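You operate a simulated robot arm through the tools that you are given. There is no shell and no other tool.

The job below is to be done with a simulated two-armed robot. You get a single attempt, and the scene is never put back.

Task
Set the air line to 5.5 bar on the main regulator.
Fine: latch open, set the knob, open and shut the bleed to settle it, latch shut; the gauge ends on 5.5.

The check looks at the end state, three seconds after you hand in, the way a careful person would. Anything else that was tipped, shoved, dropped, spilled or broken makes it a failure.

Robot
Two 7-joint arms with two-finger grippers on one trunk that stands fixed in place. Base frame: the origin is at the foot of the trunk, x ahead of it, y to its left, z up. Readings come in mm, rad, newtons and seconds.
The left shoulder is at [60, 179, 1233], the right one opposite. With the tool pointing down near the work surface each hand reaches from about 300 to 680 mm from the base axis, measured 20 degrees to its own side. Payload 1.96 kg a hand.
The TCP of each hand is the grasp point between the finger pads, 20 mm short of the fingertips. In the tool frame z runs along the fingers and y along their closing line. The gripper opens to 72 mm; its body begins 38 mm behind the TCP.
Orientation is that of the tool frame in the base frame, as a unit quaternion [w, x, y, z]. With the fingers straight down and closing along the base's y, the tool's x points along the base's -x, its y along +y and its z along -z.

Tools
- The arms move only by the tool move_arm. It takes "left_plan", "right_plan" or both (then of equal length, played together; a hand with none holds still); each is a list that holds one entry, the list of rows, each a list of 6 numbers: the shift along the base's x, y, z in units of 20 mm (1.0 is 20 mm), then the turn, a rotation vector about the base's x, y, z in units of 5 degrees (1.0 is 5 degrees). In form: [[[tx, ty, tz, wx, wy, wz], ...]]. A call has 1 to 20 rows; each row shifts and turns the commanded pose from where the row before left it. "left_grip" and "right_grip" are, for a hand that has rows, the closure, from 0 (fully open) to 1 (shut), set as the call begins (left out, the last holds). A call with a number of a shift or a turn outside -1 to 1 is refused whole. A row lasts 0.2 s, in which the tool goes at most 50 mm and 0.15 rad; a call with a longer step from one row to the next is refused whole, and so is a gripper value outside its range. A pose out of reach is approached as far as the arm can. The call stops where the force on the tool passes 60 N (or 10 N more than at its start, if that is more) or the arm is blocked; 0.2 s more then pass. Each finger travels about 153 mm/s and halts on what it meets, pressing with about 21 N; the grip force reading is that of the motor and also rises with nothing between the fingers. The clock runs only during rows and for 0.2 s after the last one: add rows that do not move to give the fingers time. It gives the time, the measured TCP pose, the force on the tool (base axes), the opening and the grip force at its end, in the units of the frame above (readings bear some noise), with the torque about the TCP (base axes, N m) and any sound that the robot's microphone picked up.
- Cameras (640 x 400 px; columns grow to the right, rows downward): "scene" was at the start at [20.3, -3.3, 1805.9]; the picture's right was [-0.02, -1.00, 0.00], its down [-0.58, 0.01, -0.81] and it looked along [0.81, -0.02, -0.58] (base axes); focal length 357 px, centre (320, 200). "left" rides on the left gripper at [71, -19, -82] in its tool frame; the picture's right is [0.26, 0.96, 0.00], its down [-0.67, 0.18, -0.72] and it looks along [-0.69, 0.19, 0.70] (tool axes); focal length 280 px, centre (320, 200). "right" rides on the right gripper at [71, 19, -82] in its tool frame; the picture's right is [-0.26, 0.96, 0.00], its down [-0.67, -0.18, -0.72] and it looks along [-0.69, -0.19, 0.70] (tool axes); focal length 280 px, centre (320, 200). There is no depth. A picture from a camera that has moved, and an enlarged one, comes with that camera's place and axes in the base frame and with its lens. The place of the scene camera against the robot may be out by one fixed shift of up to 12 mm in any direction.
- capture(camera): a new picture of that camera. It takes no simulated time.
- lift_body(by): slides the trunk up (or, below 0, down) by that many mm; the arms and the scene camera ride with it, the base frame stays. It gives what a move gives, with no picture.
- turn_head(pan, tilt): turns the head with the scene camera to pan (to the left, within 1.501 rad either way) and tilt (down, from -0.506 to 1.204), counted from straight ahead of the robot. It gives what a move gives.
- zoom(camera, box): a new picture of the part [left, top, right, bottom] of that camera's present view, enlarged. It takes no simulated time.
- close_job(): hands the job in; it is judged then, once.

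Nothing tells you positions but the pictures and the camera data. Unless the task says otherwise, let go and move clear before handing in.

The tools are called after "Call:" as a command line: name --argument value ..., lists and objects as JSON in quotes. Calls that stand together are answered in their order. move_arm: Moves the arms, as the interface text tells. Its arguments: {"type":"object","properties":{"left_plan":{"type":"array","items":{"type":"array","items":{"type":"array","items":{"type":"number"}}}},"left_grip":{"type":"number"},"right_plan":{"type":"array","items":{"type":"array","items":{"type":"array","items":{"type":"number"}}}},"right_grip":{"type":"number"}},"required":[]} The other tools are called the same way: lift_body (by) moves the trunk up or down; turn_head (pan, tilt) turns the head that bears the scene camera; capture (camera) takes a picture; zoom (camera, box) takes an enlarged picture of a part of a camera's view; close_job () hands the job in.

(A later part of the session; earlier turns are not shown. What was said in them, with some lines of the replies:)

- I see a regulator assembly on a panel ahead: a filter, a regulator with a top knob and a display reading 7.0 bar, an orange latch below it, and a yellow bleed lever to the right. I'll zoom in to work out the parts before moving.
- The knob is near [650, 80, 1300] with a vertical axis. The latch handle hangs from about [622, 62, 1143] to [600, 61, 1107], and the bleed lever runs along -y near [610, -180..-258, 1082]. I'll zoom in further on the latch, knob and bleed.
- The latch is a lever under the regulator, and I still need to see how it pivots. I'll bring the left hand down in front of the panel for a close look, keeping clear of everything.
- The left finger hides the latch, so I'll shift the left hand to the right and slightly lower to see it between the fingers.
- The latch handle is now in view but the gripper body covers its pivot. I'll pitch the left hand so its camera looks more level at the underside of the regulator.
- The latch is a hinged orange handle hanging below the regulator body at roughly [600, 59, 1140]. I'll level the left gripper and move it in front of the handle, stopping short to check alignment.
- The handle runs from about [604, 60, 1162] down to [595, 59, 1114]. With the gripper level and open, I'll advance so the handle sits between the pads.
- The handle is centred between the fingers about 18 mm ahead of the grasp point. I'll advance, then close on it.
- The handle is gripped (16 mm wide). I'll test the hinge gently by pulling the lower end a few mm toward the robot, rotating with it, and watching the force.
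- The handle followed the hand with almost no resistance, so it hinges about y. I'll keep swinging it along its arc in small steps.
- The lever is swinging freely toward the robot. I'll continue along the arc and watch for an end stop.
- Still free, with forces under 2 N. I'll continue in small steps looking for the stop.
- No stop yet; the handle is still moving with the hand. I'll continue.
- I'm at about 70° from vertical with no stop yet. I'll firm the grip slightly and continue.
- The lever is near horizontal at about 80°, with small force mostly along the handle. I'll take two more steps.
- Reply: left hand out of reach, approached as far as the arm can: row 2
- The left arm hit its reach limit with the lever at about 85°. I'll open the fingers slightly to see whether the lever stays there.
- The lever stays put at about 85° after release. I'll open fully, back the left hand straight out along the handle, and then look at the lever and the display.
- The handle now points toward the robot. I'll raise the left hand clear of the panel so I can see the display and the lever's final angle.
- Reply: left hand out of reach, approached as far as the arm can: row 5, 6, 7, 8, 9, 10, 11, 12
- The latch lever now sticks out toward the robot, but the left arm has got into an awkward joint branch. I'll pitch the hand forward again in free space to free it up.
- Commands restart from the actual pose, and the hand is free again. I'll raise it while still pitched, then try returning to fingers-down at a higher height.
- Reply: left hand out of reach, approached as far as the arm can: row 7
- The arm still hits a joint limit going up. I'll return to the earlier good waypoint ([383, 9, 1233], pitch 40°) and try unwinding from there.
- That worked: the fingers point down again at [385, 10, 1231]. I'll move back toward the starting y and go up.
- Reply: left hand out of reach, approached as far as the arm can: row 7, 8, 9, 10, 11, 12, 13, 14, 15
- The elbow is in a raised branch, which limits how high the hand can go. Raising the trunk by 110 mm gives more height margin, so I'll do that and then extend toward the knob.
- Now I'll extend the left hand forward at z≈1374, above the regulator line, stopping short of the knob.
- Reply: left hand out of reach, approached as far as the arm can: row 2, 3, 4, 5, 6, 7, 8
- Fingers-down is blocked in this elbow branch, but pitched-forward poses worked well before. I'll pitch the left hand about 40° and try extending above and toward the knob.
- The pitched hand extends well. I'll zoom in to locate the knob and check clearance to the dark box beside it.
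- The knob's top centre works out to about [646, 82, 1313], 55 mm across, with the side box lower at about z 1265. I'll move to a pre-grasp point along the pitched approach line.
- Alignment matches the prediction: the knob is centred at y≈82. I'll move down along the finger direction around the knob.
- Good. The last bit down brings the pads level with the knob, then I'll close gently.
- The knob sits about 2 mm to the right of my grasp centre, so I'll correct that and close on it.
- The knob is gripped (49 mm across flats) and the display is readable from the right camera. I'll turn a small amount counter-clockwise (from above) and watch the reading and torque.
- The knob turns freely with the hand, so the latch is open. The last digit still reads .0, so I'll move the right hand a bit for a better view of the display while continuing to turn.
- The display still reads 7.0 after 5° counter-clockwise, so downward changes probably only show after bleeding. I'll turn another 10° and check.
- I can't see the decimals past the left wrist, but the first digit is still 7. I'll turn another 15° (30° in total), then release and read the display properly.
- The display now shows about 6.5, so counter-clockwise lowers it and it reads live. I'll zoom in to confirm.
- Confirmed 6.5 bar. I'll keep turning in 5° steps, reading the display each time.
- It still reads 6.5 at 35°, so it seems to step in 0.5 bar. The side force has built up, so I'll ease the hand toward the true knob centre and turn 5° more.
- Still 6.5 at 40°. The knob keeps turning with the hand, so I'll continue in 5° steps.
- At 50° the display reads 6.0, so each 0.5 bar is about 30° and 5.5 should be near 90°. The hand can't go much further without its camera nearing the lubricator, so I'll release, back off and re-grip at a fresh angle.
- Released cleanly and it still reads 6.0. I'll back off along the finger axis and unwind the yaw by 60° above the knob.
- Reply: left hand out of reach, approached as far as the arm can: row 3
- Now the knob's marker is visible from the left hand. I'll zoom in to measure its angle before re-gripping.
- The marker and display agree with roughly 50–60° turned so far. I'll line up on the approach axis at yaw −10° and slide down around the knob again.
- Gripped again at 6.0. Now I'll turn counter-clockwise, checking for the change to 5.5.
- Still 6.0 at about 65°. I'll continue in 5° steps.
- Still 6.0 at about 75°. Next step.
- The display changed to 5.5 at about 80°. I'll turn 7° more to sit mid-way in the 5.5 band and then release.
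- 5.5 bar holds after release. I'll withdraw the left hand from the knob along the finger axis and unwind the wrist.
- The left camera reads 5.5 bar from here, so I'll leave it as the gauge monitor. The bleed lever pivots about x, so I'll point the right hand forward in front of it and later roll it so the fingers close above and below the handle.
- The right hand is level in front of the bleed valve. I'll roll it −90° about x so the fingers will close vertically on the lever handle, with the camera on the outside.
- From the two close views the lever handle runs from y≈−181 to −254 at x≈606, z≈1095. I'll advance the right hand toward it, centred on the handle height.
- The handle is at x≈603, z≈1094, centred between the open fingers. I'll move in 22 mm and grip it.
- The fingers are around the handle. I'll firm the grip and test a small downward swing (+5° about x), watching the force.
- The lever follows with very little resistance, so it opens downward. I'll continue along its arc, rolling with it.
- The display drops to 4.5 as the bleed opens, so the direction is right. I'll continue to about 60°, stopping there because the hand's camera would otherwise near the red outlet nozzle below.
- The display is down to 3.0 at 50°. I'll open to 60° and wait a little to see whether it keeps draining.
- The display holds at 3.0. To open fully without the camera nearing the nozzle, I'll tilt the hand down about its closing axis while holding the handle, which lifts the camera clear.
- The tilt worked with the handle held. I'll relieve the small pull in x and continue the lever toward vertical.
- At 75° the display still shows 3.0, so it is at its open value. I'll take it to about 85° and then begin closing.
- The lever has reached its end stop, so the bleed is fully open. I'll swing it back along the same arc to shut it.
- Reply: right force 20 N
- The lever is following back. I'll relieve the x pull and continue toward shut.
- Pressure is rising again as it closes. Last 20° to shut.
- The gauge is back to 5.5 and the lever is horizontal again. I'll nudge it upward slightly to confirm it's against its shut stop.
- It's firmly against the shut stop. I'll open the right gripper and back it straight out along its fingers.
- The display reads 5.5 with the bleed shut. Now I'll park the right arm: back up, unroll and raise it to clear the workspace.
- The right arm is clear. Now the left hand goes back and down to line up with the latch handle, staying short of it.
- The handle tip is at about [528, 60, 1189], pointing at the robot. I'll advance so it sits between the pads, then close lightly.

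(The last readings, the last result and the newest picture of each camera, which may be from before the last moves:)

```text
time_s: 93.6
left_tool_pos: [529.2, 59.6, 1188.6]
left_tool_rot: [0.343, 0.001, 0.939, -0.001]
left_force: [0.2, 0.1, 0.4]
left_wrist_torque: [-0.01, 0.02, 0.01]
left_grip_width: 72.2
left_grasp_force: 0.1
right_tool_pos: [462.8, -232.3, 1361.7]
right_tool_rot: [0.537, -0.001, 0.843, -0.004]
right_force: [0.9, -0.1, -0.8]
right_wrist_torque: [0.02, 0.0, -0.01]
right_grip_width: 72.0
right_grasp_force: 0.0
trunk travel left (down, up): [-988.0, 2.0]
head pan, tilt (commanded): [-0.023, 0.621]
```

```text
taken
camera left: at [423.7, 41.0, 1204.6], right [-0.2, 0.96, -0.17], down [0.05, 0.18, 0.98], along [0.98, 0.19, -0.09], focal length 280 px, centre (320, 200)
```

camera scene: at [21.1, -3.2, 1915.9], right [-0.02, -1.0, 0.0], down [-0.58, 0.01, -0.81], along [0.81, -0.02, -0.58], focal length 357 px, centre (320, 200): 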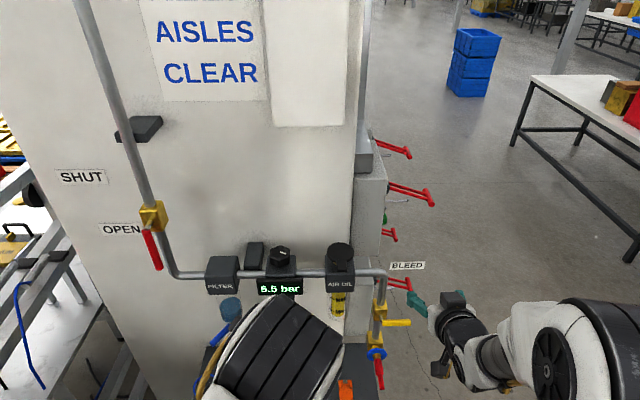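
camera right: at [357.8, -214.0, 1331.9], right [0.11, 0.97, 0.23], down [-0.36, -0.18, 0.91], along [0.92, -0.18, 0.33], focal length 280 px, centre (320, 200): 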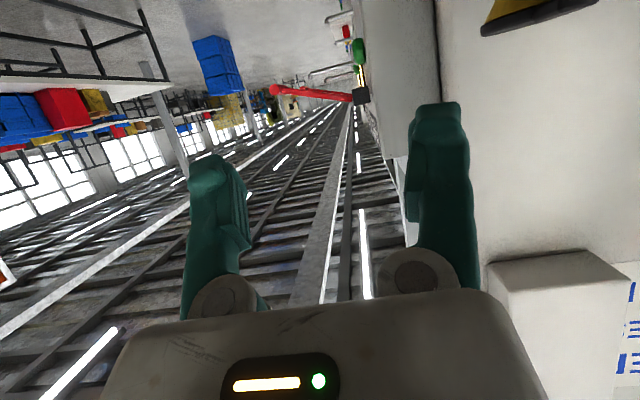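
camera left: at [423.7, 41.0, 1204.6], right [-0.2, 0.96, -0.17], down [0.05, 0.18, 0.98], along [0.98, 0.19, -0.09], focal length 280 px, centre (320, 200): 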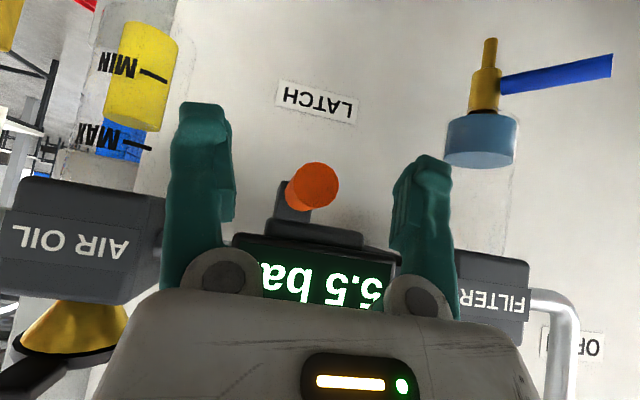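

Call:
move_arm --left_plan '[[[0.45, 0, 0, 0, 0, 0], [0.4, 0, 0.03, 0, 0, 0]]]'

Call:
move_arm --left_plan '[[[0, 0, 0, 0, 0, 0], [0, 0, 0, 0, 0, 0], [0, 0, 0, 0, 0, 0]]]' --left_grip 0.82

Call:
capture --camera "left"

```text
time_s: 94.2
left_tool_pos: [547.1, 59.8, 1188.6]
left_tool_rot: [0.344, 0.0, 0.939, -0.001]
left_force: [0.1, 0.1, 0.0]
left_wrist_torque: [0.0, -0.01, -0.03]
left_grip_width: 72.1
left_grasp_force: 0.0
right_tool_pos: [463.8, -233.4, 1362.0]
right_tool_rot: [0.538, -0.001, 0.843, -0.004]
right_force: [-0.3, -0.9, 0.4]
right_wrist_torque: [0.0, 0.0, 0.02]
right_grip_width: 71.8
right_grasp_force: 0.1
trunk travel left (down, up): [-988.0, 2.0]
head pan, tilt (commanded): [-0.023, 0.621]
```

```text
time_s: 95.0
left_tool_pos: [547.0, 59.4, 1188.5]
left_tool_rot: [0.344, 0.0, 0.939, -0.001]
left_force: [-0.3, 2.5, -4.0]
left_wrist_torque: [-0.02, 0.02, -0.01]
left_grip_width: 16.7
left_grasp_force: 3.1
right_tool_pos: [463.2, -232.3, 1362.3]
right_tool_rot: [0.537, -0.002, 0.843, -0.004]
right_force: [-0.3, 0.2, 0.4]
right_wrist_torque: [0.02, 0.02, 0.04]
right_grip_width: 71.7
right_grasp_force: 0.1
trunk travel left (down, up): [-988.0, 2.0]
head pan, tilt (commanded): [-0.023, 0.621]
```

```text
taken
camera left: at [441.1, 41.2, 1204.8], right [-0.2, 0.96, -0.17], down [0.05, 0.18, 0.98], along [0.98, 0.19, -0.09], focal length 280 px, centre (320, 200)
```

left: 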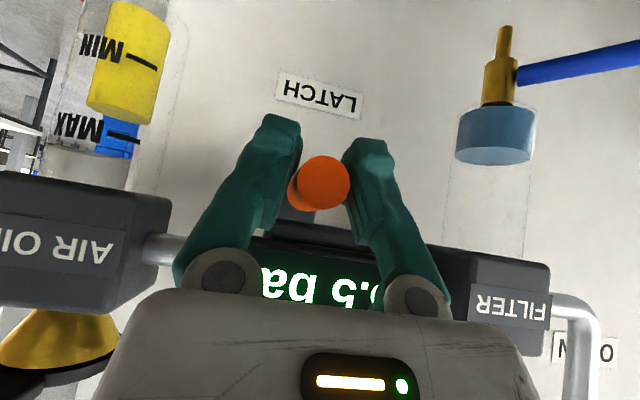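

The handle is held. I'll swing it back down along its arc, pitching the hand forward as it goes.

Call:
move_arm --left_plan '[[[0.045, 0, -0.27, 0, -0.55, 0], [0.06, 0, -0.27, 0, -0.55, 0], [0.09, 0, -0.26, 0, -0.55, 0], [0.11, 0, -0.25, 0, -0.55, 0], [0.13, 0, -0.24, 0, -0.55, 0]]]'

Call:
capture --camera "left"

```text
time_s: 96.2
left_tool_pos: [554.4, 59.4, 1164.5]
left_tool_rot: [0.455, 0.0, 0.891, -0.001]
left_force: [-0.5, 0.7, -1.2]
left_wrist_torque: [-0.03, 0.02, -0.01]
left_grip_width: 12.7
left_grasp_force: 0.1
right_tool_pos: [462.6, -234.2, 1362.2]
right_tool_rot: [0.538, -0.002, 0.843, -0.004]
right_force: [0.2, 0.2, -0.6]
right_wrist_torque: [0.01, -0.01, 0.03]
right_grip_width: 72.0
right_grasp_force: 0.1
trunk travel left (down, up): [-988.0, 2.0]
head pan, tilt (commanded): [-0.023, 0.621]
```

```text
taken
camera left: at [447.8, 40.6, 1153.8], right [-0.15, 0.96, -0.21], down [-0.18, 0.18, 0.97], along [0.97, 0.19, 0.15], focal length 280 px, centre (320, 200)
```

left: 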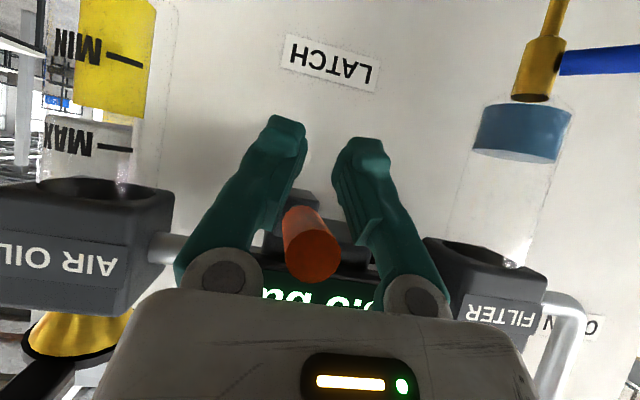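

The handle slipped out of the light grip and stayed near horizontal. I'll open, retrace to the grasp pose, and grip it more firmly.

Call:
move_arm --left_plan '[[[0, 0, 0, 0, 0, 0], [0, 0, 0, 0, 0, 0]]]' --left_grip 0.3

Call:
move_arm --left_plan '[[[-0.13, 0, 0.24, 0, 0.55, 0], [-0.11, 0, 0.25, 0, 0.55, 0], [-0.09, 0, 0.26, 0, 0.55, 0], [-0.06, 0, 0.24, 0, 0.55, 0], [-0.045, 0, 0.15, 0, 0.55, 0]]]'

Call:
capture --camera "left"

```text
time_s: 96.8
left_tool_pos: [555.4, 59.2, 1164.6]
left_tool_rot: [0.453, -0.001, 0.891, 0.0]
left_force: [0.6, 0.5, 0.0]
left_wrist_torque: [0.05, 0.02, -0.03]
left_grip_width: 50.4
left_grasp_force: 0.0
right_tool_pos: [463.9, -234.5, 1362.7]
right_tool_rot: [0.537, -0.002, 0.844, -0.004]
right_force: [-0.2, 0.4, 0.1]
right_wrist_torque: [0.01, 0.03, 0.03]
right_grip_width: 72.0
right_grasp_force: 0.0
trunk travel left (down, up): [-988.0, 2.0]
head pan, tilt (commanded): [-0.023, 0.621]
```

```text
time_s: 98.0
left_tool_pos: [546.7, 59.6, 1187.2]
left_tool_rot: [0.342, 0.001, 0.94, -0.001]
left_force: [0.5, 0.1, -0.4]
left_wrist_torque: [0.06, -0.03, -0.05]
left_grip_width: 50.2
left_grasp_force: 0.0
right_tool_pos: [462.7, -233.3, 1363.5]
right_tool_rot: [0.538, -0.002, 0.843, -0.003]
right_force: [0.2, -0.2, 0.1]
right_wrist_torque: [-0.01, -0.04, 0.01]
right_grip_width: 71.9
right_grasp_force: 0.1
trunk travel left (down, up): [-988.0, 2.0]
head pan, tilt (commanded): [-0.023, 0.621]
```

```text
taken
camera left: at [440.4, 41.2, 1203.0], right [-0.2, 0.96, -0.17], down [0.05, 0.18, 0.98], along [0.98, 0.19, -0.09], focal length 280 px, centre (320, 200)
```

left: 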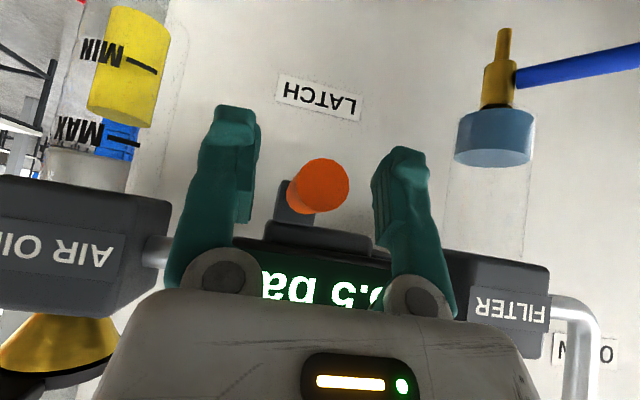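

Call:
move_arm --left_plan '[[[0, 0, 0, 0, 0, 0], [0, 0, 0, 0, 0, 0], [0, 0, 0, 0, 0, 0]]]' --left_grip 0.95

Call:
move_arm --left_plan '[[[0.045, 0, -0.27, 0, -0.55, 0], [0.06, 0, -0.27, 0, -0.55, 0]]]'

Call:
capture --camera "left"

```text
time_s: 98.8
left_tool_pos: [546.3, 60.5, 1186.1]
left_tool_rot: [0.342, 0.0, 0.94, 0.0]
left_force: [-2.1, 1.0, -9.4]
left_wrist_torque: [-0.01, -0.02, 0.03]
left_grip_width: 12.9
left_grasp_force: 39.9
right_tool_pos: [463.2, -233.5, 1362.4]
right_tool_rot: [0.537, -0.002, 0.843, -0.005]
right_force: [0.5, -1.2, -0.1]
right_wrist_torque: [0.01, 0.0, 0.04]
right_grip_width: 71.9
right_grasp_force: 0.1
trunk travel left (down, up): [-988.0, 2.0]
head pan, tilt (commanded): [-0.023, 0.621]
```

```text
time_s: 99.4
left_tool_pos: [547.0, 59.4, 1178.8]
left_tool_rot: [0.39, -0.001, 0.921, -0.001]
left_force: [-5.1, 1.7, 5.1]
left_wrist_torque: [0.01, -0.3, -0.03]
left_grip_width: 12.4
left_grasp_force: 39.3
right_tool_pos: [460.7, -233.7, 1363.2]
right_tool_rot: [0.538, -0.003, 0.843, -0.003]
right_force: [-0.2, 0.7, -0.3]
right_wrist_torque: [0.01, 0.01, -0.02]
right_grip_width: 72.1
right_grasp_force: 0.1
trunk travel left (down, up): [-988.0, 2.0]
head pan, tilt (commanded): [-0.023, 0.621]
```

```text
taken
camera left: at [440.4, 41.2, 1183.5], right [-0.18, 0.96, -0.19], down [-0.04, 0.18, 0.98], along [0.98, 0.19, 0.01], focal length 280 px, centre (320, 200)
```

left: 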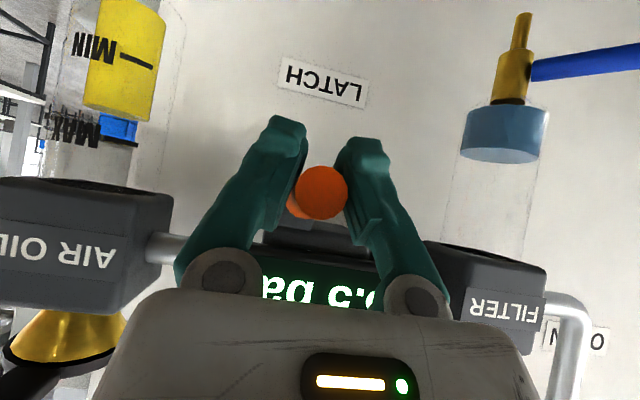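

Now the handle follows. I'll continue in short steps, checking the grip.

Call:
move_arm --left_plan '[[[0.09, 0, -0.26, 0, -0.55, 0], [0.11, 0, -0.25, 0, -0.55, 0]]]'

Call:
capture --camera "left"

```text
time_s: 100.0
left_tool_pos: [551.5, 60.0, 1167.3]
left_tool_rot: [0.433, 0.0, 0.901, 0.0]
left_force: [-6.1, 0.8, 0.8]
left_wrist_torque: [-0.02, -0.16, 0.01]
left_grip_width: 9.2
left_grasp_force: 36.6
right_tool_pos: [460.8, -233.0, 1362.4]
right_tool_rot: [0.538, -0.002, 0.843, -0.004]
right_force: [-0.1, 0.3, -0.1]
right_wrist_torque: [-0.04, -0.01, -0.01]
right_grip_width: 72.2
right_grasp_force: 0.1
trunk travel left (down, up): [-988.0, 2.0]
head pan, tilt (commanded): [-0.023, 0.621]
```

```text
taken
camera left: at [443.8, 41.3, 1161.9], right [-0.16, 0.96, -0.2], down [-0.14, 0.18, 0.97], along [0.98, 0.19, 0.1], focal length 280 px, centre (320, 200)
```

left: 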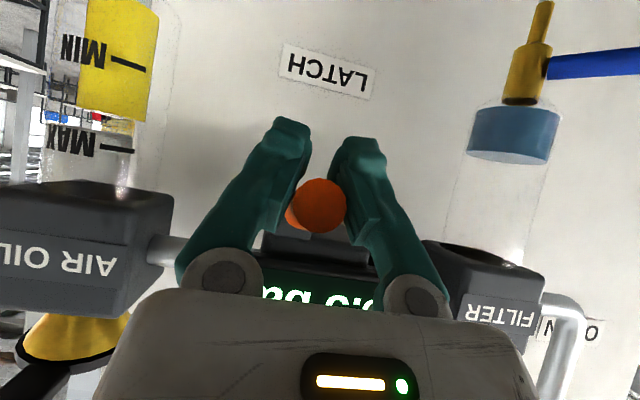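

The angled pads squeeze the handle toward the palm. Instead I'll open the fingers as a loose fork around the handle and push it down with the palm, which can't slip off.

Call:
move_arm --left_plan '[[[0, 0, 0, 0, 0, 0], [0, 0, 0, 0, 0, 0]]]' --left_grip 0.4

Call:
move_arm --left_plan '[[[0.19, 0, -0.34, 0, 0, 0], [0.19, 0, -0.34, 0, 0, 0], [0.21, 0, -0.36, 0, -0.6, 0]]]'

Call:
capture --camera "left"

```text
time_s: 100.6
left_tool_pos: [552.2, 58.9, 1166.7]
left_tool_rot: [0.432, 0.0, 0.902, -0.001]
left_force: [0.4, -0.4, 0.5]
left_wrist_torque: [0.0, -0.04, -0.02]
left_grip_width: 43.2
left_grasp_force: 0.1
right_tool_pos: [462.0, -234.2, 1362.6]
right_tool_rot: [0.538, -0.003, 0.843, -0.003]
right_force: [0.2, -0.3, 0.8]
right_wrist_torque: [-0.01, -0.01, -0.03]
right_grip_width: 71.9
right_grasp_force: 0.1
trunk travel left (down, up): [-988.0, 2.0]
head pan, tilt (commanded): [-0.023, 0.621]
```

```text
time_s: 101.4
left_tool_pos: [564.6, 58.8, 1145.3]
left_tool_rot: [0.456, 0.0, 0.89, 0.0]
left_force: [1.1, -0.5, -0.1]
left_wrist_torque: [-0.01, -0.01, -0.03]
left_grip_width: 43.2
left_grasp_force: 0.1
right_tool_pos: [462.2, -234.4, 1362.0]
right_tool_rot: [0.538, -0.002, 0.843, -0.003]
right_force: [-0.3, 0.0, -0.2]
right_wrist_torque: [0.01, -0.04, -0.01]
right_grip_width: 72.2
right_grasp_force: 0.2
trunk travel left (down, up): [-988.0, 2.0]
head pan, tilt (commanded): [-0.023, 0.621]
```

```text
taken
camera left: at [457.7, 40.8, 1134.8], right [-0.15, 0.96, -0.21], down [-0.19, 0.18, 0.97], along [0.97, 0.19, 0.15], focal length 280 px, centre (320, 200)
```

left: 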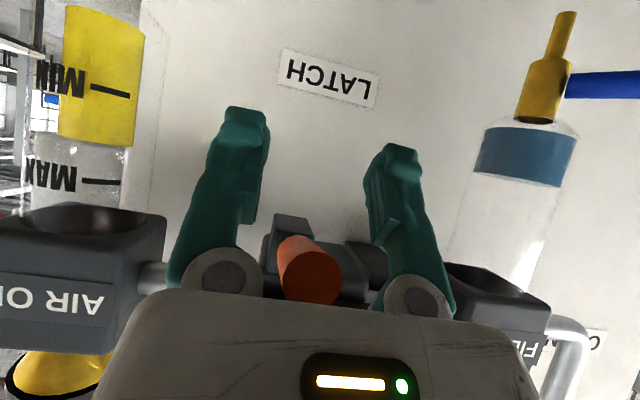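

The handle is now seated near the palm. I'll continue pushing along the arc.

Call:
move_arm --left_plan '[[[0.21, 0, -0.36, 0, -0.6, 0], [0.21, 0.02, -0.25, 0, -0.4, 0]]]'

Call:
capture --camera "left"

Call:
zoom --camera "scene" --box '[220, 230, 360, 330]'

```text
time_s: 102.0
left_tool_pos: [573.4, 60.7, 1133.2]
left_tool_rot: [0.494, -0.001, 0.869, 0.0]
left_force: [-0.1, -0.6, 0.0]
left_wrist_torque: [0.01, 0.0, 0.01]
left_grip_width: 43.4
left_grasp_force: 0.1
right_tool_pos: [463.2, -233.4, 1362.6]
right_tool_rot: [0.537, -0.002, 0.844, -0.004]
right_force: [-1.3, 0.5, 0.0]
right_wrist_torque: [0.0, 0.02, -0.01]
right_grip_width: 72.1
right_grasp_force: 0.1
trunk travel left (down, up): [-988.0, 2.0]
head pan, tilt (commanded): [-0.023, 0.621]
```

```text
taken
camera left: at [467.7, 41.5, 1112.5], right [-0.13, 0.96, -0.23], down [-0.27, 0.18, 0.95], along [0.95, 0.19, 0.24], focal length 280 px, centre (320, 200)
```

left: 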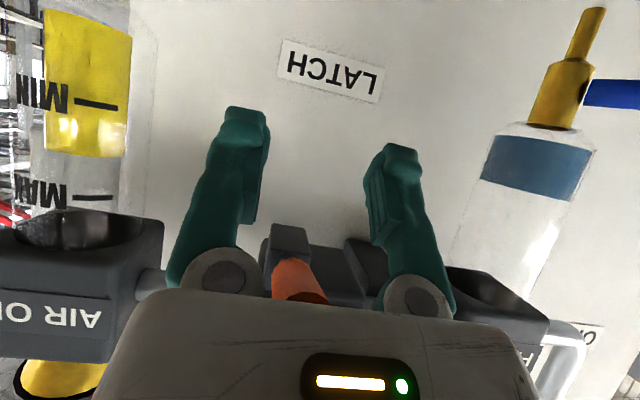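

```text
4.00 times, centred on (290, 280) of scene
camera zoom: at [20.4, -3.4, 1915.9], right [-0.02, -1.0, 0.0], down [-0.58, 0.01, -0.81], along [0.81, -0.02, -0.58], focal length 1429 px, centre (440, -120)
```

zoom: 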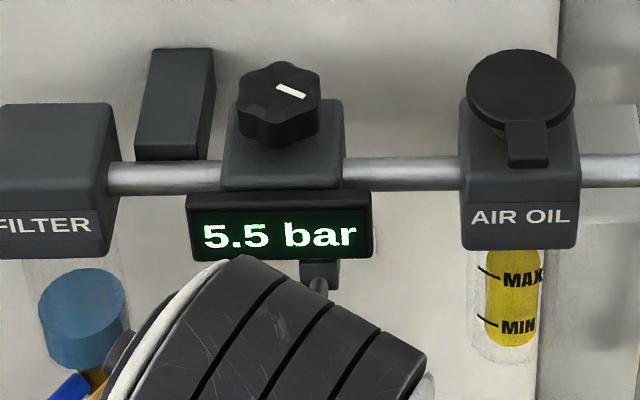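

No contact yet; the gap between the fingers is deeper than I assumed. Closed fingertips pushing on the upper side of the handle will be simpler, since neither the hinge nor the hand can shift sideways. I'll back out along the fingers first.

Call:
move_arm --left_plan '[[[-0.86, 0, 0.51, 0, 0, 0], [-0.86, 0, 0.51, 0, 0, 0], [-0.86, 0, 0.51, 0, 0, 0], [-0.86, 0, 0.51, 0, 0, 0], [-0.5, 0, 0.3, 0, 0, 0]]]'

Call:
capture --camera "left"

```text
time_s: 103.2
left_tool_pos: [492.3, 60.0, 1179.2]
left_tool_rot: [0.494, 0.001, 0.869, -0.001]
left_force: [0.0, -0.5, -0.1]
left_wrist_torque: [-0.01, 0.02, 0.0]
left_grip_width: 43.1
left_grasp_force: 0.1
right_tool_pos: [461.2, -233.2, 1362.0]
right_tool_rot: [0.538, -0.002, 0.843, -0.003]
right_force: [0.3, 1.1, 0.9]
right_wrist_torque: [-0.02, 0.0, -0.02]
right_grip_width: 72.0
right_grasp_force: 0.1
trunk travel left (down, up): [-988.0, 2.0]
head pan, tilt (commanded): [-0.023, 0.621]
```

```text
taken
camera left: at [386.3, 40.8, 1159.0], right [-0.13, 0.97, -0.23], down [-0.27, 0.18, 0.95], along [0.95, 0.19, 0.23], focal length 280 px, centre (320, 200)
```

left: 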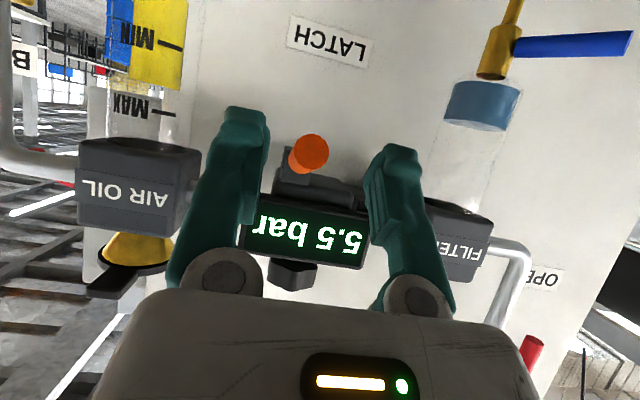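

The handle tip is near [533, 60, 1171] and the display reads 5.5. I'll close the fingers and move them above the handle.

Call:
move_arm --left_plan '[[[0, 0, 1, 0, 0, 0], [0, 0, 0.9, 0, 0, 0], [0.7, 0, 0, 0, 0, 0], [0.7, 0, 0, 0, 0, 0]]]' --left_grip 1

Call:
capture --camera "left"

Call:
capture --camera "scene"

```text
time_s: 104.2
left_tool_pos: [523.2, 60.3, 1216.6]
left_tool_rot: [0.493, 0.0, 0.87, -0.001]
left_force: [-0.3, -0.6, 0.4]
left_wrist_torque: [0.02, 0.02, 0.02]
left_grip_width: 0.0
left_grasp_force: 20.6
right_tool_pos: [464.2, -233.4, 1362.8]
right_tool_rot: [0.537, -0.002, 0.844, -0.003]
right_force: [0.0, 0.5, -0.6]
right_wrist_torque: [0.01, 0.02, 0.01]
right_grip_width: 72.0
right_grasp_force: 0.1
trunk travel left (down, up): [-988.0, 2.0]
head pan, tilt (commanded): [-0.023, 0.621]
```

```text
taken
camera left: at [417.0, 40.4, 1196.4], right [-0.13, 0.96, -0.23], down [-0.27, 0.18, 0.95], along [0.95, 0.19, 0.23], focal length 280 px, centre (320, 200)
```

left: 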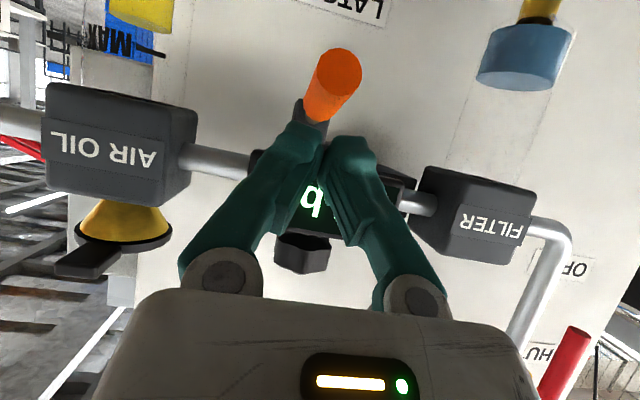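

```text
taken
camera scene: at [21.5, -3.1, 1915.9], right [-0.02, -1.0, 0.0], down [-0.58, 0.01, -0.81], along [0.81, -0.02, -0.58], focal length 357 px, centre (320, 200)
```

scene: 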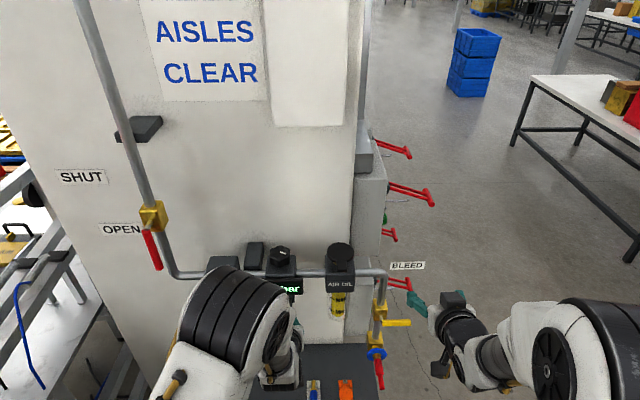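

The closed fingertips are above the handle. I'll press down along the arc in small steps and check.

Call:
move_arm --left_plan '[[[0.15, 0, -0.6, 0, 0, 0], [0.14, 0, -0.6, 0, 0, 0], [0.085, 0, -0.365, 0, -0.3, 0], [0.085, 0, -0.365, 0, -0.3, 0]]]'

Call:
capture --camera "left"

```text
time_s: 105.2
left_tool_pos: [531.8, 60.1, 1178.6]
left_tool_rot: [0.516, 0.0, 0.857, 0.0]
left_force: [-0.8, 0.8, 0.3]
left_wrist_torque: [0.01, 0.01, 0.01]
left_grip_width: 0.2
left_grasp_force: 20.9
right_tool_pos: [462.7, -233.5, 1361.6]
right_tool_rot: [0.538, -0.002, 0.843, -0.004]
right_force: [0.1, -0.2, 0.6]
right_wrist_torque: [0.01, 0.0, 0.0]
right_grip_width: 71.8
right_grasp_force: 0.1
trunk travel left (down, up): [-988.0, 2.0]
head pan, tilt (commanded): [-0.023, 0.621]
```

```text
taken
camera left: at [426.6, 40.3, 1152.9], right [-0.12, 0.96, -0.23], down [-0.32, 0.18, 0.93], along [0.94, 0.19, 0.28], focal length 280 px, centre (320, 200)
```

left: 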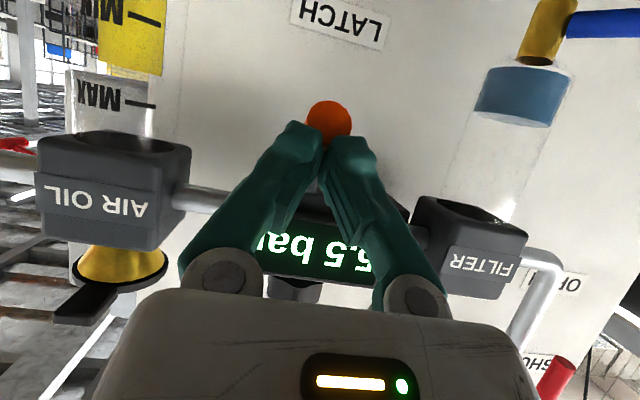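

The lever is moving down (about 58° now). Continuing.

Call:
move_arm --left_plan '[[[0.125, 0, -0.28, 0, -0.4, 0], [0.125, 0, -0.285, 0, -0.4, 0], [0.165, 0, -0.255, 0, -0.4, 0], [0.165, 0, -0.255, 0, -0.4, 0]]]'

Call:
capture --camera "left"

```text
time_s: 106.2
left_tool_pos: [542.6, 59.2, 1157.0]
left_tool_rot: [0.574, 0.0, 0.819, -0.001]
left_force: [-0.2, 0.0, 0.8]
left_wrist_torque: [-0.02, -0.02, 0.03]
left_grip_width: 0.1
left_grasp_force: 21.0
right_tool_pos: [462.4, -233.1, 1363.2]
right_tool_rot: [0.537, -0.001, 0.843, -0.004]
right_force: [0.0, 0.7, -0.1]
right_wrist_torque: [-0.04, -0.04, -0.02]
right_grip_width: 71.9
right_grasp_force: 0.1
trunk travel left (down, up): [-988.0, 2.0]
head pan, tilt (commanded): [-0.023, 0.621]
```

```text
taken
camera left: at [443.0, 41.4, 1117.5], right [-0.09, 0.96, -0.25], down [-0.44, 0.18, 0.88], along [0.89, 0.19, 0.41], focal length 280 px, centre (320, 200)
```

left: 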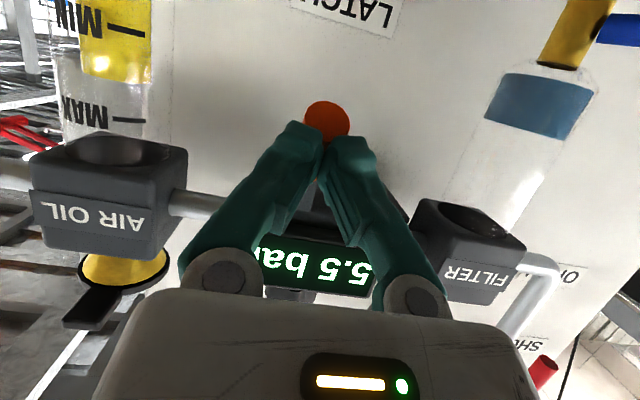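

Call:
move_arm --left_plan '[[[0.2, 0, -0.22, 0, -0.4, 0], [0.2, 0, -0.22, 0, -0.4, 0], [0.24, 0, -0.175, 0, -0.3, 0], [0.24, 0, -0.175, 0, -0.3, 0]]]'

Call:
capture --camera "left"

```text
time_s: 107.2
left_tool_pos: [560.9, 59.3, 1140.7]
left_tool_rot: [0.624, 0.0, 0.781, -0.001]
left_force: [0.5, -0.5, -0.3]
left_wrist_torque: [0.01, 0.0, -0.02]
left_grip_width: 0.1
left_grasp_force: 29.5
right_tool_pos: [462.6, -233.6, 1362.5]
right_tool_rot: [0.537, -0.002, 0.843, -0.004]
right_force: [0.5, 0.9, -0.3]
right_wrist_torque: [0.02, 0.01, 0.02]
right_grip_width: 71.9
right_grasp_force: 0.0
trunk travel left (down, up): [-988.0, 2.0]
head pan, tilt (commanded): [-0.023, 0.621]
```

```text
taken
camera left: at [465.4, 40.2, 1089.1], right [-0.06, 0.96, -0.26], down [-0.55, 0.18, 0.82], along [0.83, 0.19, 0.52], focal length 280 px, centre (320, 200)
```

left: 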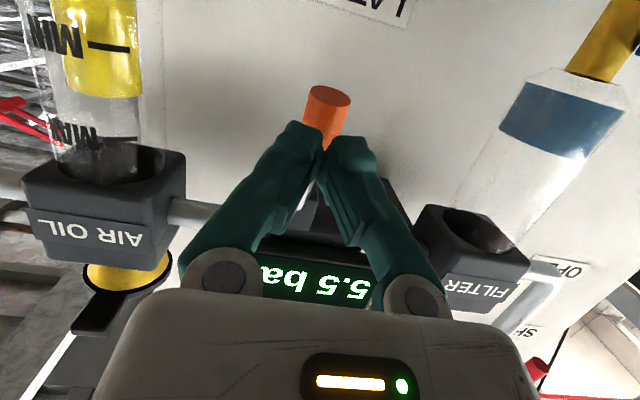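

The lever appears to have dropped the last part to its original position (tip ≈ [595, 59, 1116]). I'll follow up gently to confirm it's against its shut stop.

Call:
move_arm --left_plan '[[[0.26, 0, -0.125, 0, -0.3, 0], [0.26, 0, -0.125, 0, -0.3, 0]]]'

Call:
capture --camera "left"

Call:
move_arm --left_plan '[[[0.15, 0, 0, 0, 0, 0], [0.15, 0, 0, 0, 0, 0]]]'

Call:
capture --camera "left"

```text
time_s: 107.8
left_tool_pos: [570.4, 58.7, 1136.6]
left_tool_rot: [0.644, 0.0, 0.765, -0.001]
left_force: [0.3, 0.4, -0.6]
left_wrist_torque: [0.0, -0.01, 0.02]
left_grip_width: 0.0
left_grasp_force: 29.4
right_tool_pos: [463.0, -234.1, 1362.2]
right_tool_rot: [0.537, -0.002, 0.844, -0.004]
right_force: [0.4, 0.0, 0.3]
right_wrist_torque: [-0.02, 0.0, 0.02]
right_grip_width: 72.0
right_grasp_force: 0.1
trunk travel left (down, up): [-988.0, 2.0]
head pan, tilt (commanded): [-0.023, 0.621]
```

```text
taken
camera left: at [479.2, 41.1, 1079.7], right [-0.04, 0.96, -0.26], down [-0.59, 0.18, 0.79], along [0.81, 0.19, 0.56], focal length 280 px, centre (320, 200)
```

left: 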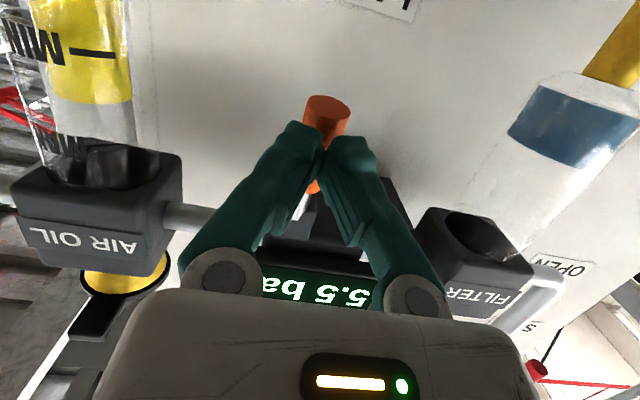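

```text
time_s: 108.4
left_tool_pos: [576.3, 58.4, 1136.4]
left_tool_rot: [0.644, 0.0, 0.765, -0.001]
left_force: [-0.7, -0.6, 0.5]
left_wrist_torque: [0.04, 0.01, 0.01]
left_grip_width: 0.1
left_grasp_force: 29.3
right_tool_pos: [463.0, -233.2, 1362.6]
right_tool_rot: [0.537, -0.003, 0.844, -0.003]
right_force: [-1.3, -1.1, -0.1]
right_wrist_torque: [0.03, 0.0, -0.01]
right_grip_width: 72.0
right_grasp_force: 0.2
trunk travel left (down, up): [-988.0, 2.0]
head pan, tilt (commanded): [-0.023, 0.621]
```

```text
taken
camera left: at [484.6, 40.4, 1079.8], right [-0.04, 0.96, -0.26], down [-0.59, 0.18, 0.79], along [0.81, 0.19, 0.56], focal length 280 px, centre (320, 200)
```

left: 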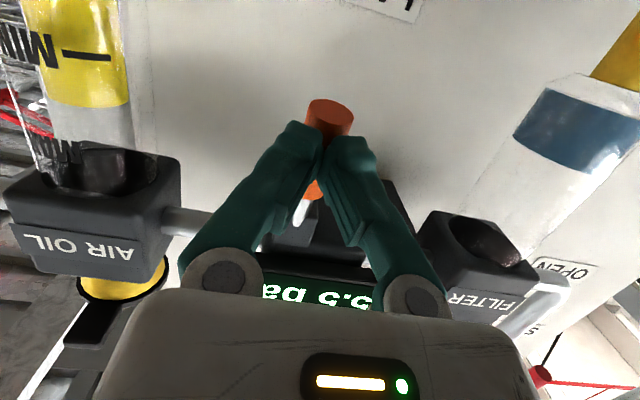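

Call:
move_arm --left_plan '[[[0.1, 0, 0, 0, 0, 0], [0.1, 0, 0, 0, 0, 0], [0.1, 0, 0, 0, 0, 0]]]'

Call:
capture --camera "left"

```text
time_s: 109.2
left_tool_pos: [579.3, 60.5, 1136.8]
left_tool_rot: [0.643, 0.0, 0.766, 0.0]
left_force: [-16.5, 0.3, -1.3]
left_wrist_torque: [0.0, 0.15, 0.01]
left_grip_width: 6.1
left_grasp_force: 28.9
right_tool_pos: [459.4, -233.3, 1365.3]
right_tool_rot: [0.539, -0.004, 0.842, -0.002]
right_force: [0.2, 0.6, 0.2]
right_wrist_torque: [-0.01, 0.0, 0.04]
right_grip_width: 72.1
right_grasp_force: 0.0
trunk travel left (down, up): [-988.0, 2.0]
head pan, tilt (commanded): [-0.023, 0.621]
```

```text
taken
camera left: at [486.9, 41.3, 1080.6], right [-0.04, 0.96, -0.26], down [-0.59, 0.18, 0.79], along [0.81, 0.19, 0.56], focal length 280 px, centre (320, 200)
```

left: 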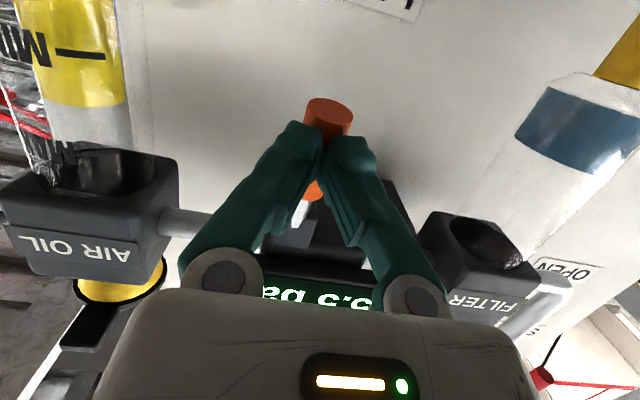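

A 16 N reaction confirms the latch is hard against its shut stop. I'll back the left hand off and inspect everything.

Call:
move_arm --left_plan '[[[-0.5, 0, 0, 0, 0, 0], [-1, 0, 0, 0, 0, 0], [-1, 0, 0, 0, 0, 0], [-1, 0, 0, 0, 0, 0], [-1, 0, 0, 0, 0, 0], [-1, 0, 0, 0, 0, 0], [-1, 0, 0, 0, 0, 0]]]'

Call:
capture --camera "left"

Call:
capture --camera "scene"

```text
time_s: 110.8
left_tool_pos: [451.1, 61.1, 1134.8]
left_tool_rot: [0.644, -0.001, 0.765, 0.0]
left_force: [0.6, 1.0, 0.5]
left_wrist_torque: [0.02, 0.02, 0.0]
left_grip_width: 0.1
left_grasp_force: 29.9
right_tool_pos: [462.3, -234.5, 1362.3]
right_tool_rot: [0.537, -0.002, 0.844, -0.004]
right_force: [-0.2, 0.0, 1.1]
right_wrist_torque: [-0.02, 0.03, -0.02]
right_grip_width: 72.1
right_grasp_force: 0.0
trunk travel left (down, up): [-988.0, 2.0]
head pan, tilt (commanded): [-0.023, 0.621]
```

```text
taken
camera left: at [359.0, 41.4, 1078.0], right [-0.04, 0.96, -0.26], down [-0.59, 0.18, 0.79], along [0.81, 0.19, 0.56], focal length 280 px, centre (320, 200)
```

left: 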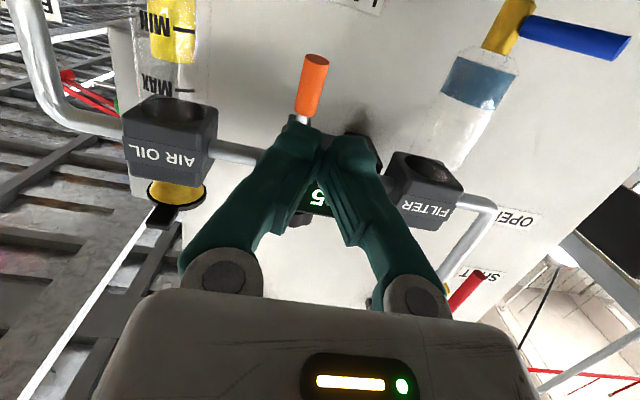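

```text
taken
camera scene: at [20.5, -3.4, 1915.9], right [-0.02, -1.0, 0.0], down [-0.58, 0.01, -0.81], along [0.81, -0.02, -0.58], focal length 357 px, centre (320, 200)
```

scene: 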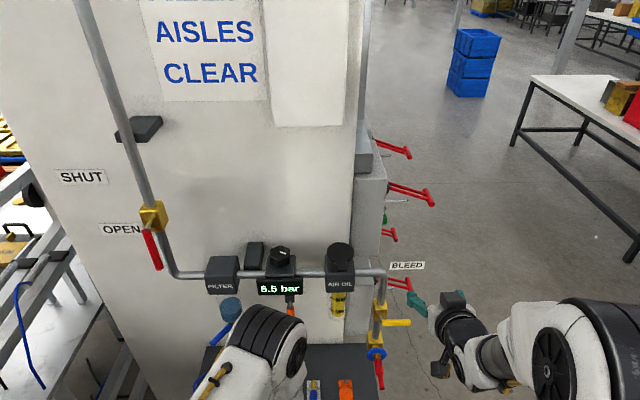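

The latch matches its original shut position. I'll move the left arm to the side for a clear view of the whole assembly.

Call:
move_arm --left_plan '[[[-0.5, 0.8, 0.3, 0, 0.5, 0], [-0.5, 0.8, 0.3, 0, 0.5, 0], [-0.5, 0.8, 0.3, 0, 0.5, 0], [-0.3, 0.8, 0.3, 0, 0.5, 0], [0, 0.8, 0.3, 0, 0.5, 0], [0, 0.8, 0.3, 0, 0.5, 0], [0, 0.8, 0.3, 0, 0.5, 0], [0, 0.8, 0.3, 0, 0.5, 0], [0, 0.8, 0.3, 0, 0.5, 0], [0, 0.8, 0, 0, 0, 0]]]' --left_grip 0.3

Call:
capture --camera "scene"

Call:
zoom --camera "scene" --box '[190, 225, 430, 395]'

Call:
capture --camera "left"

```text
time_s: 113.0
left_tool_pos: [416.2, 220.8, 1191.7]
left_tool_rot: [0.482, 0.0, 0.876, -0.001]
left_force: [0.5, 0.0, 0.0]
left_wrist_torque: [0.02, -0.04, 0.03]
left_grip_width: 50.3
left_grasp_force: 0.1
right_tool_pos: [463.2, -233.3, 1362.9]
right_tool_rot: [0.537, -0.003, 0.843, -0.004]
right_force: [0.7, 0.3, 0.1]
right_wrist_torque: [0.01, 0.0, -0.03]
right_grip_width: 72.0
right_grasp_force: 0.1
trunk travel left (down, up): [-988.0, 2.0]
head pan, tilt (commanded): [-0.023, 0.621]
```

```text
taken
camera scene: at [20.5, -2.2, 1915.9], right [-0.02, -1.0, 0.0], down [-0.58, 0.01, -0.81], along [0.81, -0.02, -0.58], focal length 357 px, centre (320, 200)
```

scene: 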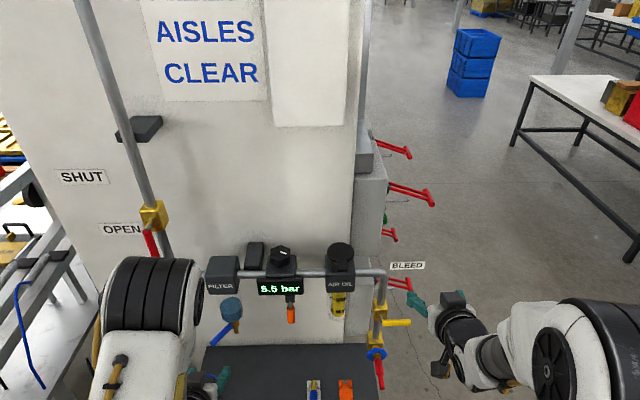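

```text
2.35 times, centred on (310, 310) of scene
camera zoom: at [20.5, -2.2, 1915.9], right [-0.02, -1.0, 0.0], down [-0.58, 0.01, -0.81], along [0.81, -0.02, -0.58], focal length 841 px, centre (344, -59)
```

zoom: 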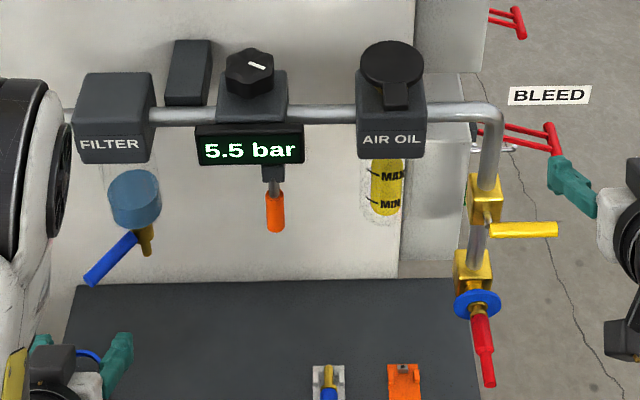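

```text
taken
camera left: at [310.0, 201.1, 1174.2], right [-0.14, 0.96, -0.22], down [-0.24, 0.18, 0.95], along [0.96, 0.19, 0.21], focal length 280 px, centre (320, 200)
```

left: 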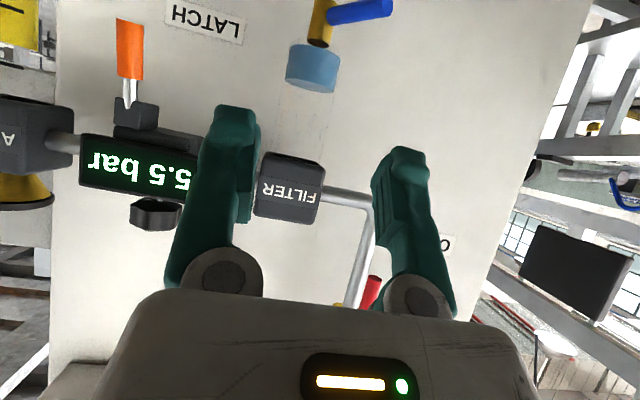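

Everything reads correctly: 5.5 bar, latch down, bleed lever crosswise. I'll wait a couple of seconds and take a last close look for stability.

Call:
move_arm --left_plan '[[[0, 0, 0, 0, 0, 0], [0, 0, 0, 0, 0, 0], [0, 0, 0, 0, 0, 0], [0, 0, 0, 0, 0, 0], [0, 0, 0, 0, 0, 0], [0, 0, 0, 0, 0, 0], [0, 0, 0, 0, 0, 0], [0, 0, 0, 0, 0, 0], [0, 0, 0, 0, 0, 0], [0, 0, 0, 0, 0, 0], [0, 0, 0, 0, 0, 0], [0, 0, 0, 0, 0, 0], [0, 0, 0, 0, 0, 0], [0, 0, 0, 0, 0, 0], [0, 0, 0, 0, 0, 0]]]'

Call:
zoom --camera "scene" --box '[250, 235, 320, 330]'

Call:
zoom --camera "scene" --box '[350, 260, 430, 395]'

Call:
zoom --camera "scene" --box '[60, 150, 260, 400]'

```text
time_s: 116.2
left_tool_pos: [416.0, 219.2, 1190.8]
left_tool_rot: [0.482, 0.0, 0.876, 0.0]
left_force: [-0.5, -0.4, -0.9]
left_wrist_torque: [0.04, -0.03, 0.05]
left_grip_width: 50.2
left_grasp_force: 0.1
right_tool_pos: [462.2, -233.5, 1362.5]
right_tool_rot: [0.537, -0.003, 0.843, -0.003]
right_force: [-0.1, -1.2, 0.2]
right_wrist_torque: [-0.02, -0.03, 0.02]
right_grip_width: 72.0
right_grasp_force: 0.1
trunk travel left (down, up): [-988.0, 2.0]
head pan, tilt (commanded): [-0.023, 0.621]
```

```text
4.21 times, centred on (285, 282) of scene
camera zoom: at [20.3, -3.2, 1915.9], right [-0.02, -1.0, 0.0], down [-0.58, 0.01, -0.81], along [0.81, -0.02, -0.58], focal length 1504 px, centre (467, -147)
```

zoom: 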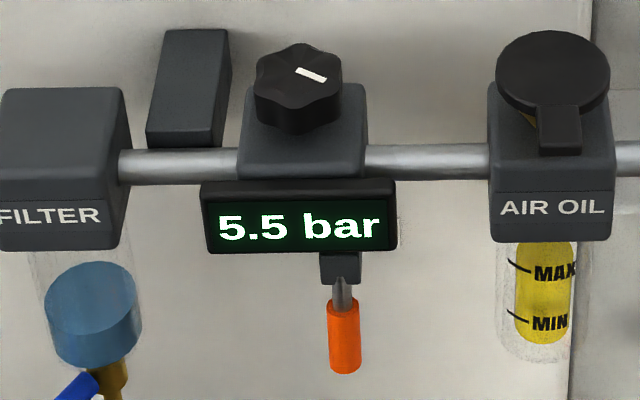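

```text
2.96 times, centred on (390, 328) of scene
camera zoom: at [20.3, -3.2, 1915.9], right [-0.02, -1.0, 0.0], down [-0.58, 0.01, -0.81], along [0.81, -0.02, -0.58], focal length 1059 px, centre (113, -178)
```

zoom: 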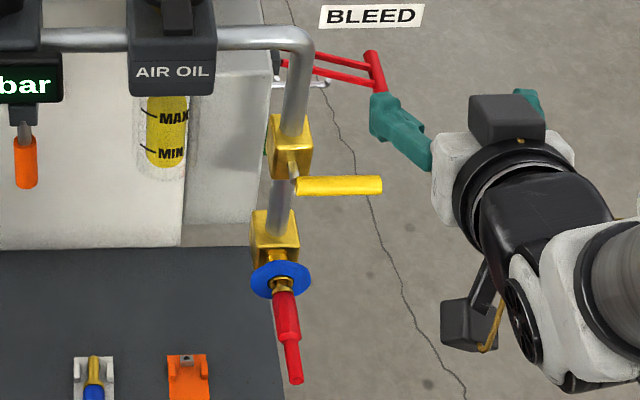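

```text
1.60 times, centred on (160, 275) of scene
camera zoom: at [20.3, -3.2, 1915.9], right [-0.02, -1.0, 0.0], down [-0.58, 0.01, -0.81], along [0.81, -0.02, -0.58], focal length 572 px, centre (576, 80)
```

zoom: 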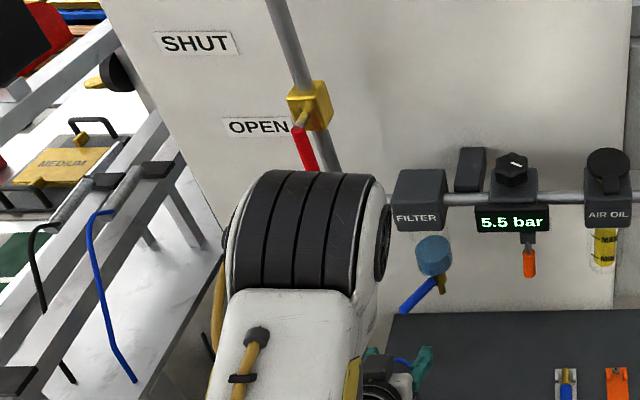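

The display holds at 5.5 bar, and both the latch and the bleed lever are back in their shut positions. No other part looks disturbed, and both hands are clear, so I'm handing the job in.

Call:
close_job

```text
The job is handed in.
```

The main regulator is set to 5.5 bar, and I've handed the job in. The result of the check hasn't come back to me.

- **Latch opened:** I swung the lever out toward the robot, and the knob then turned freely.
- **Knob:** I turned it counter-clockwise in two grips. The display fell from 7.0 to 5.5, and I left the knob near the middle of the range that reads 5.5.
- **Bleed:** I opened it fully, which dropped the display to 3.0, then shut it hard against its stop. The display came back to 5.5.
- **Latch shut:** I pushed it back down until it met its stop. The handle slipped out of the gripper on the first tries, so I finished with closed fingertips.

I waited about three seconds before handing in and the display stayed at 5.5. In the last pictures the main valve and the filter drain looked unchanged, and both hands were clear of the panel.
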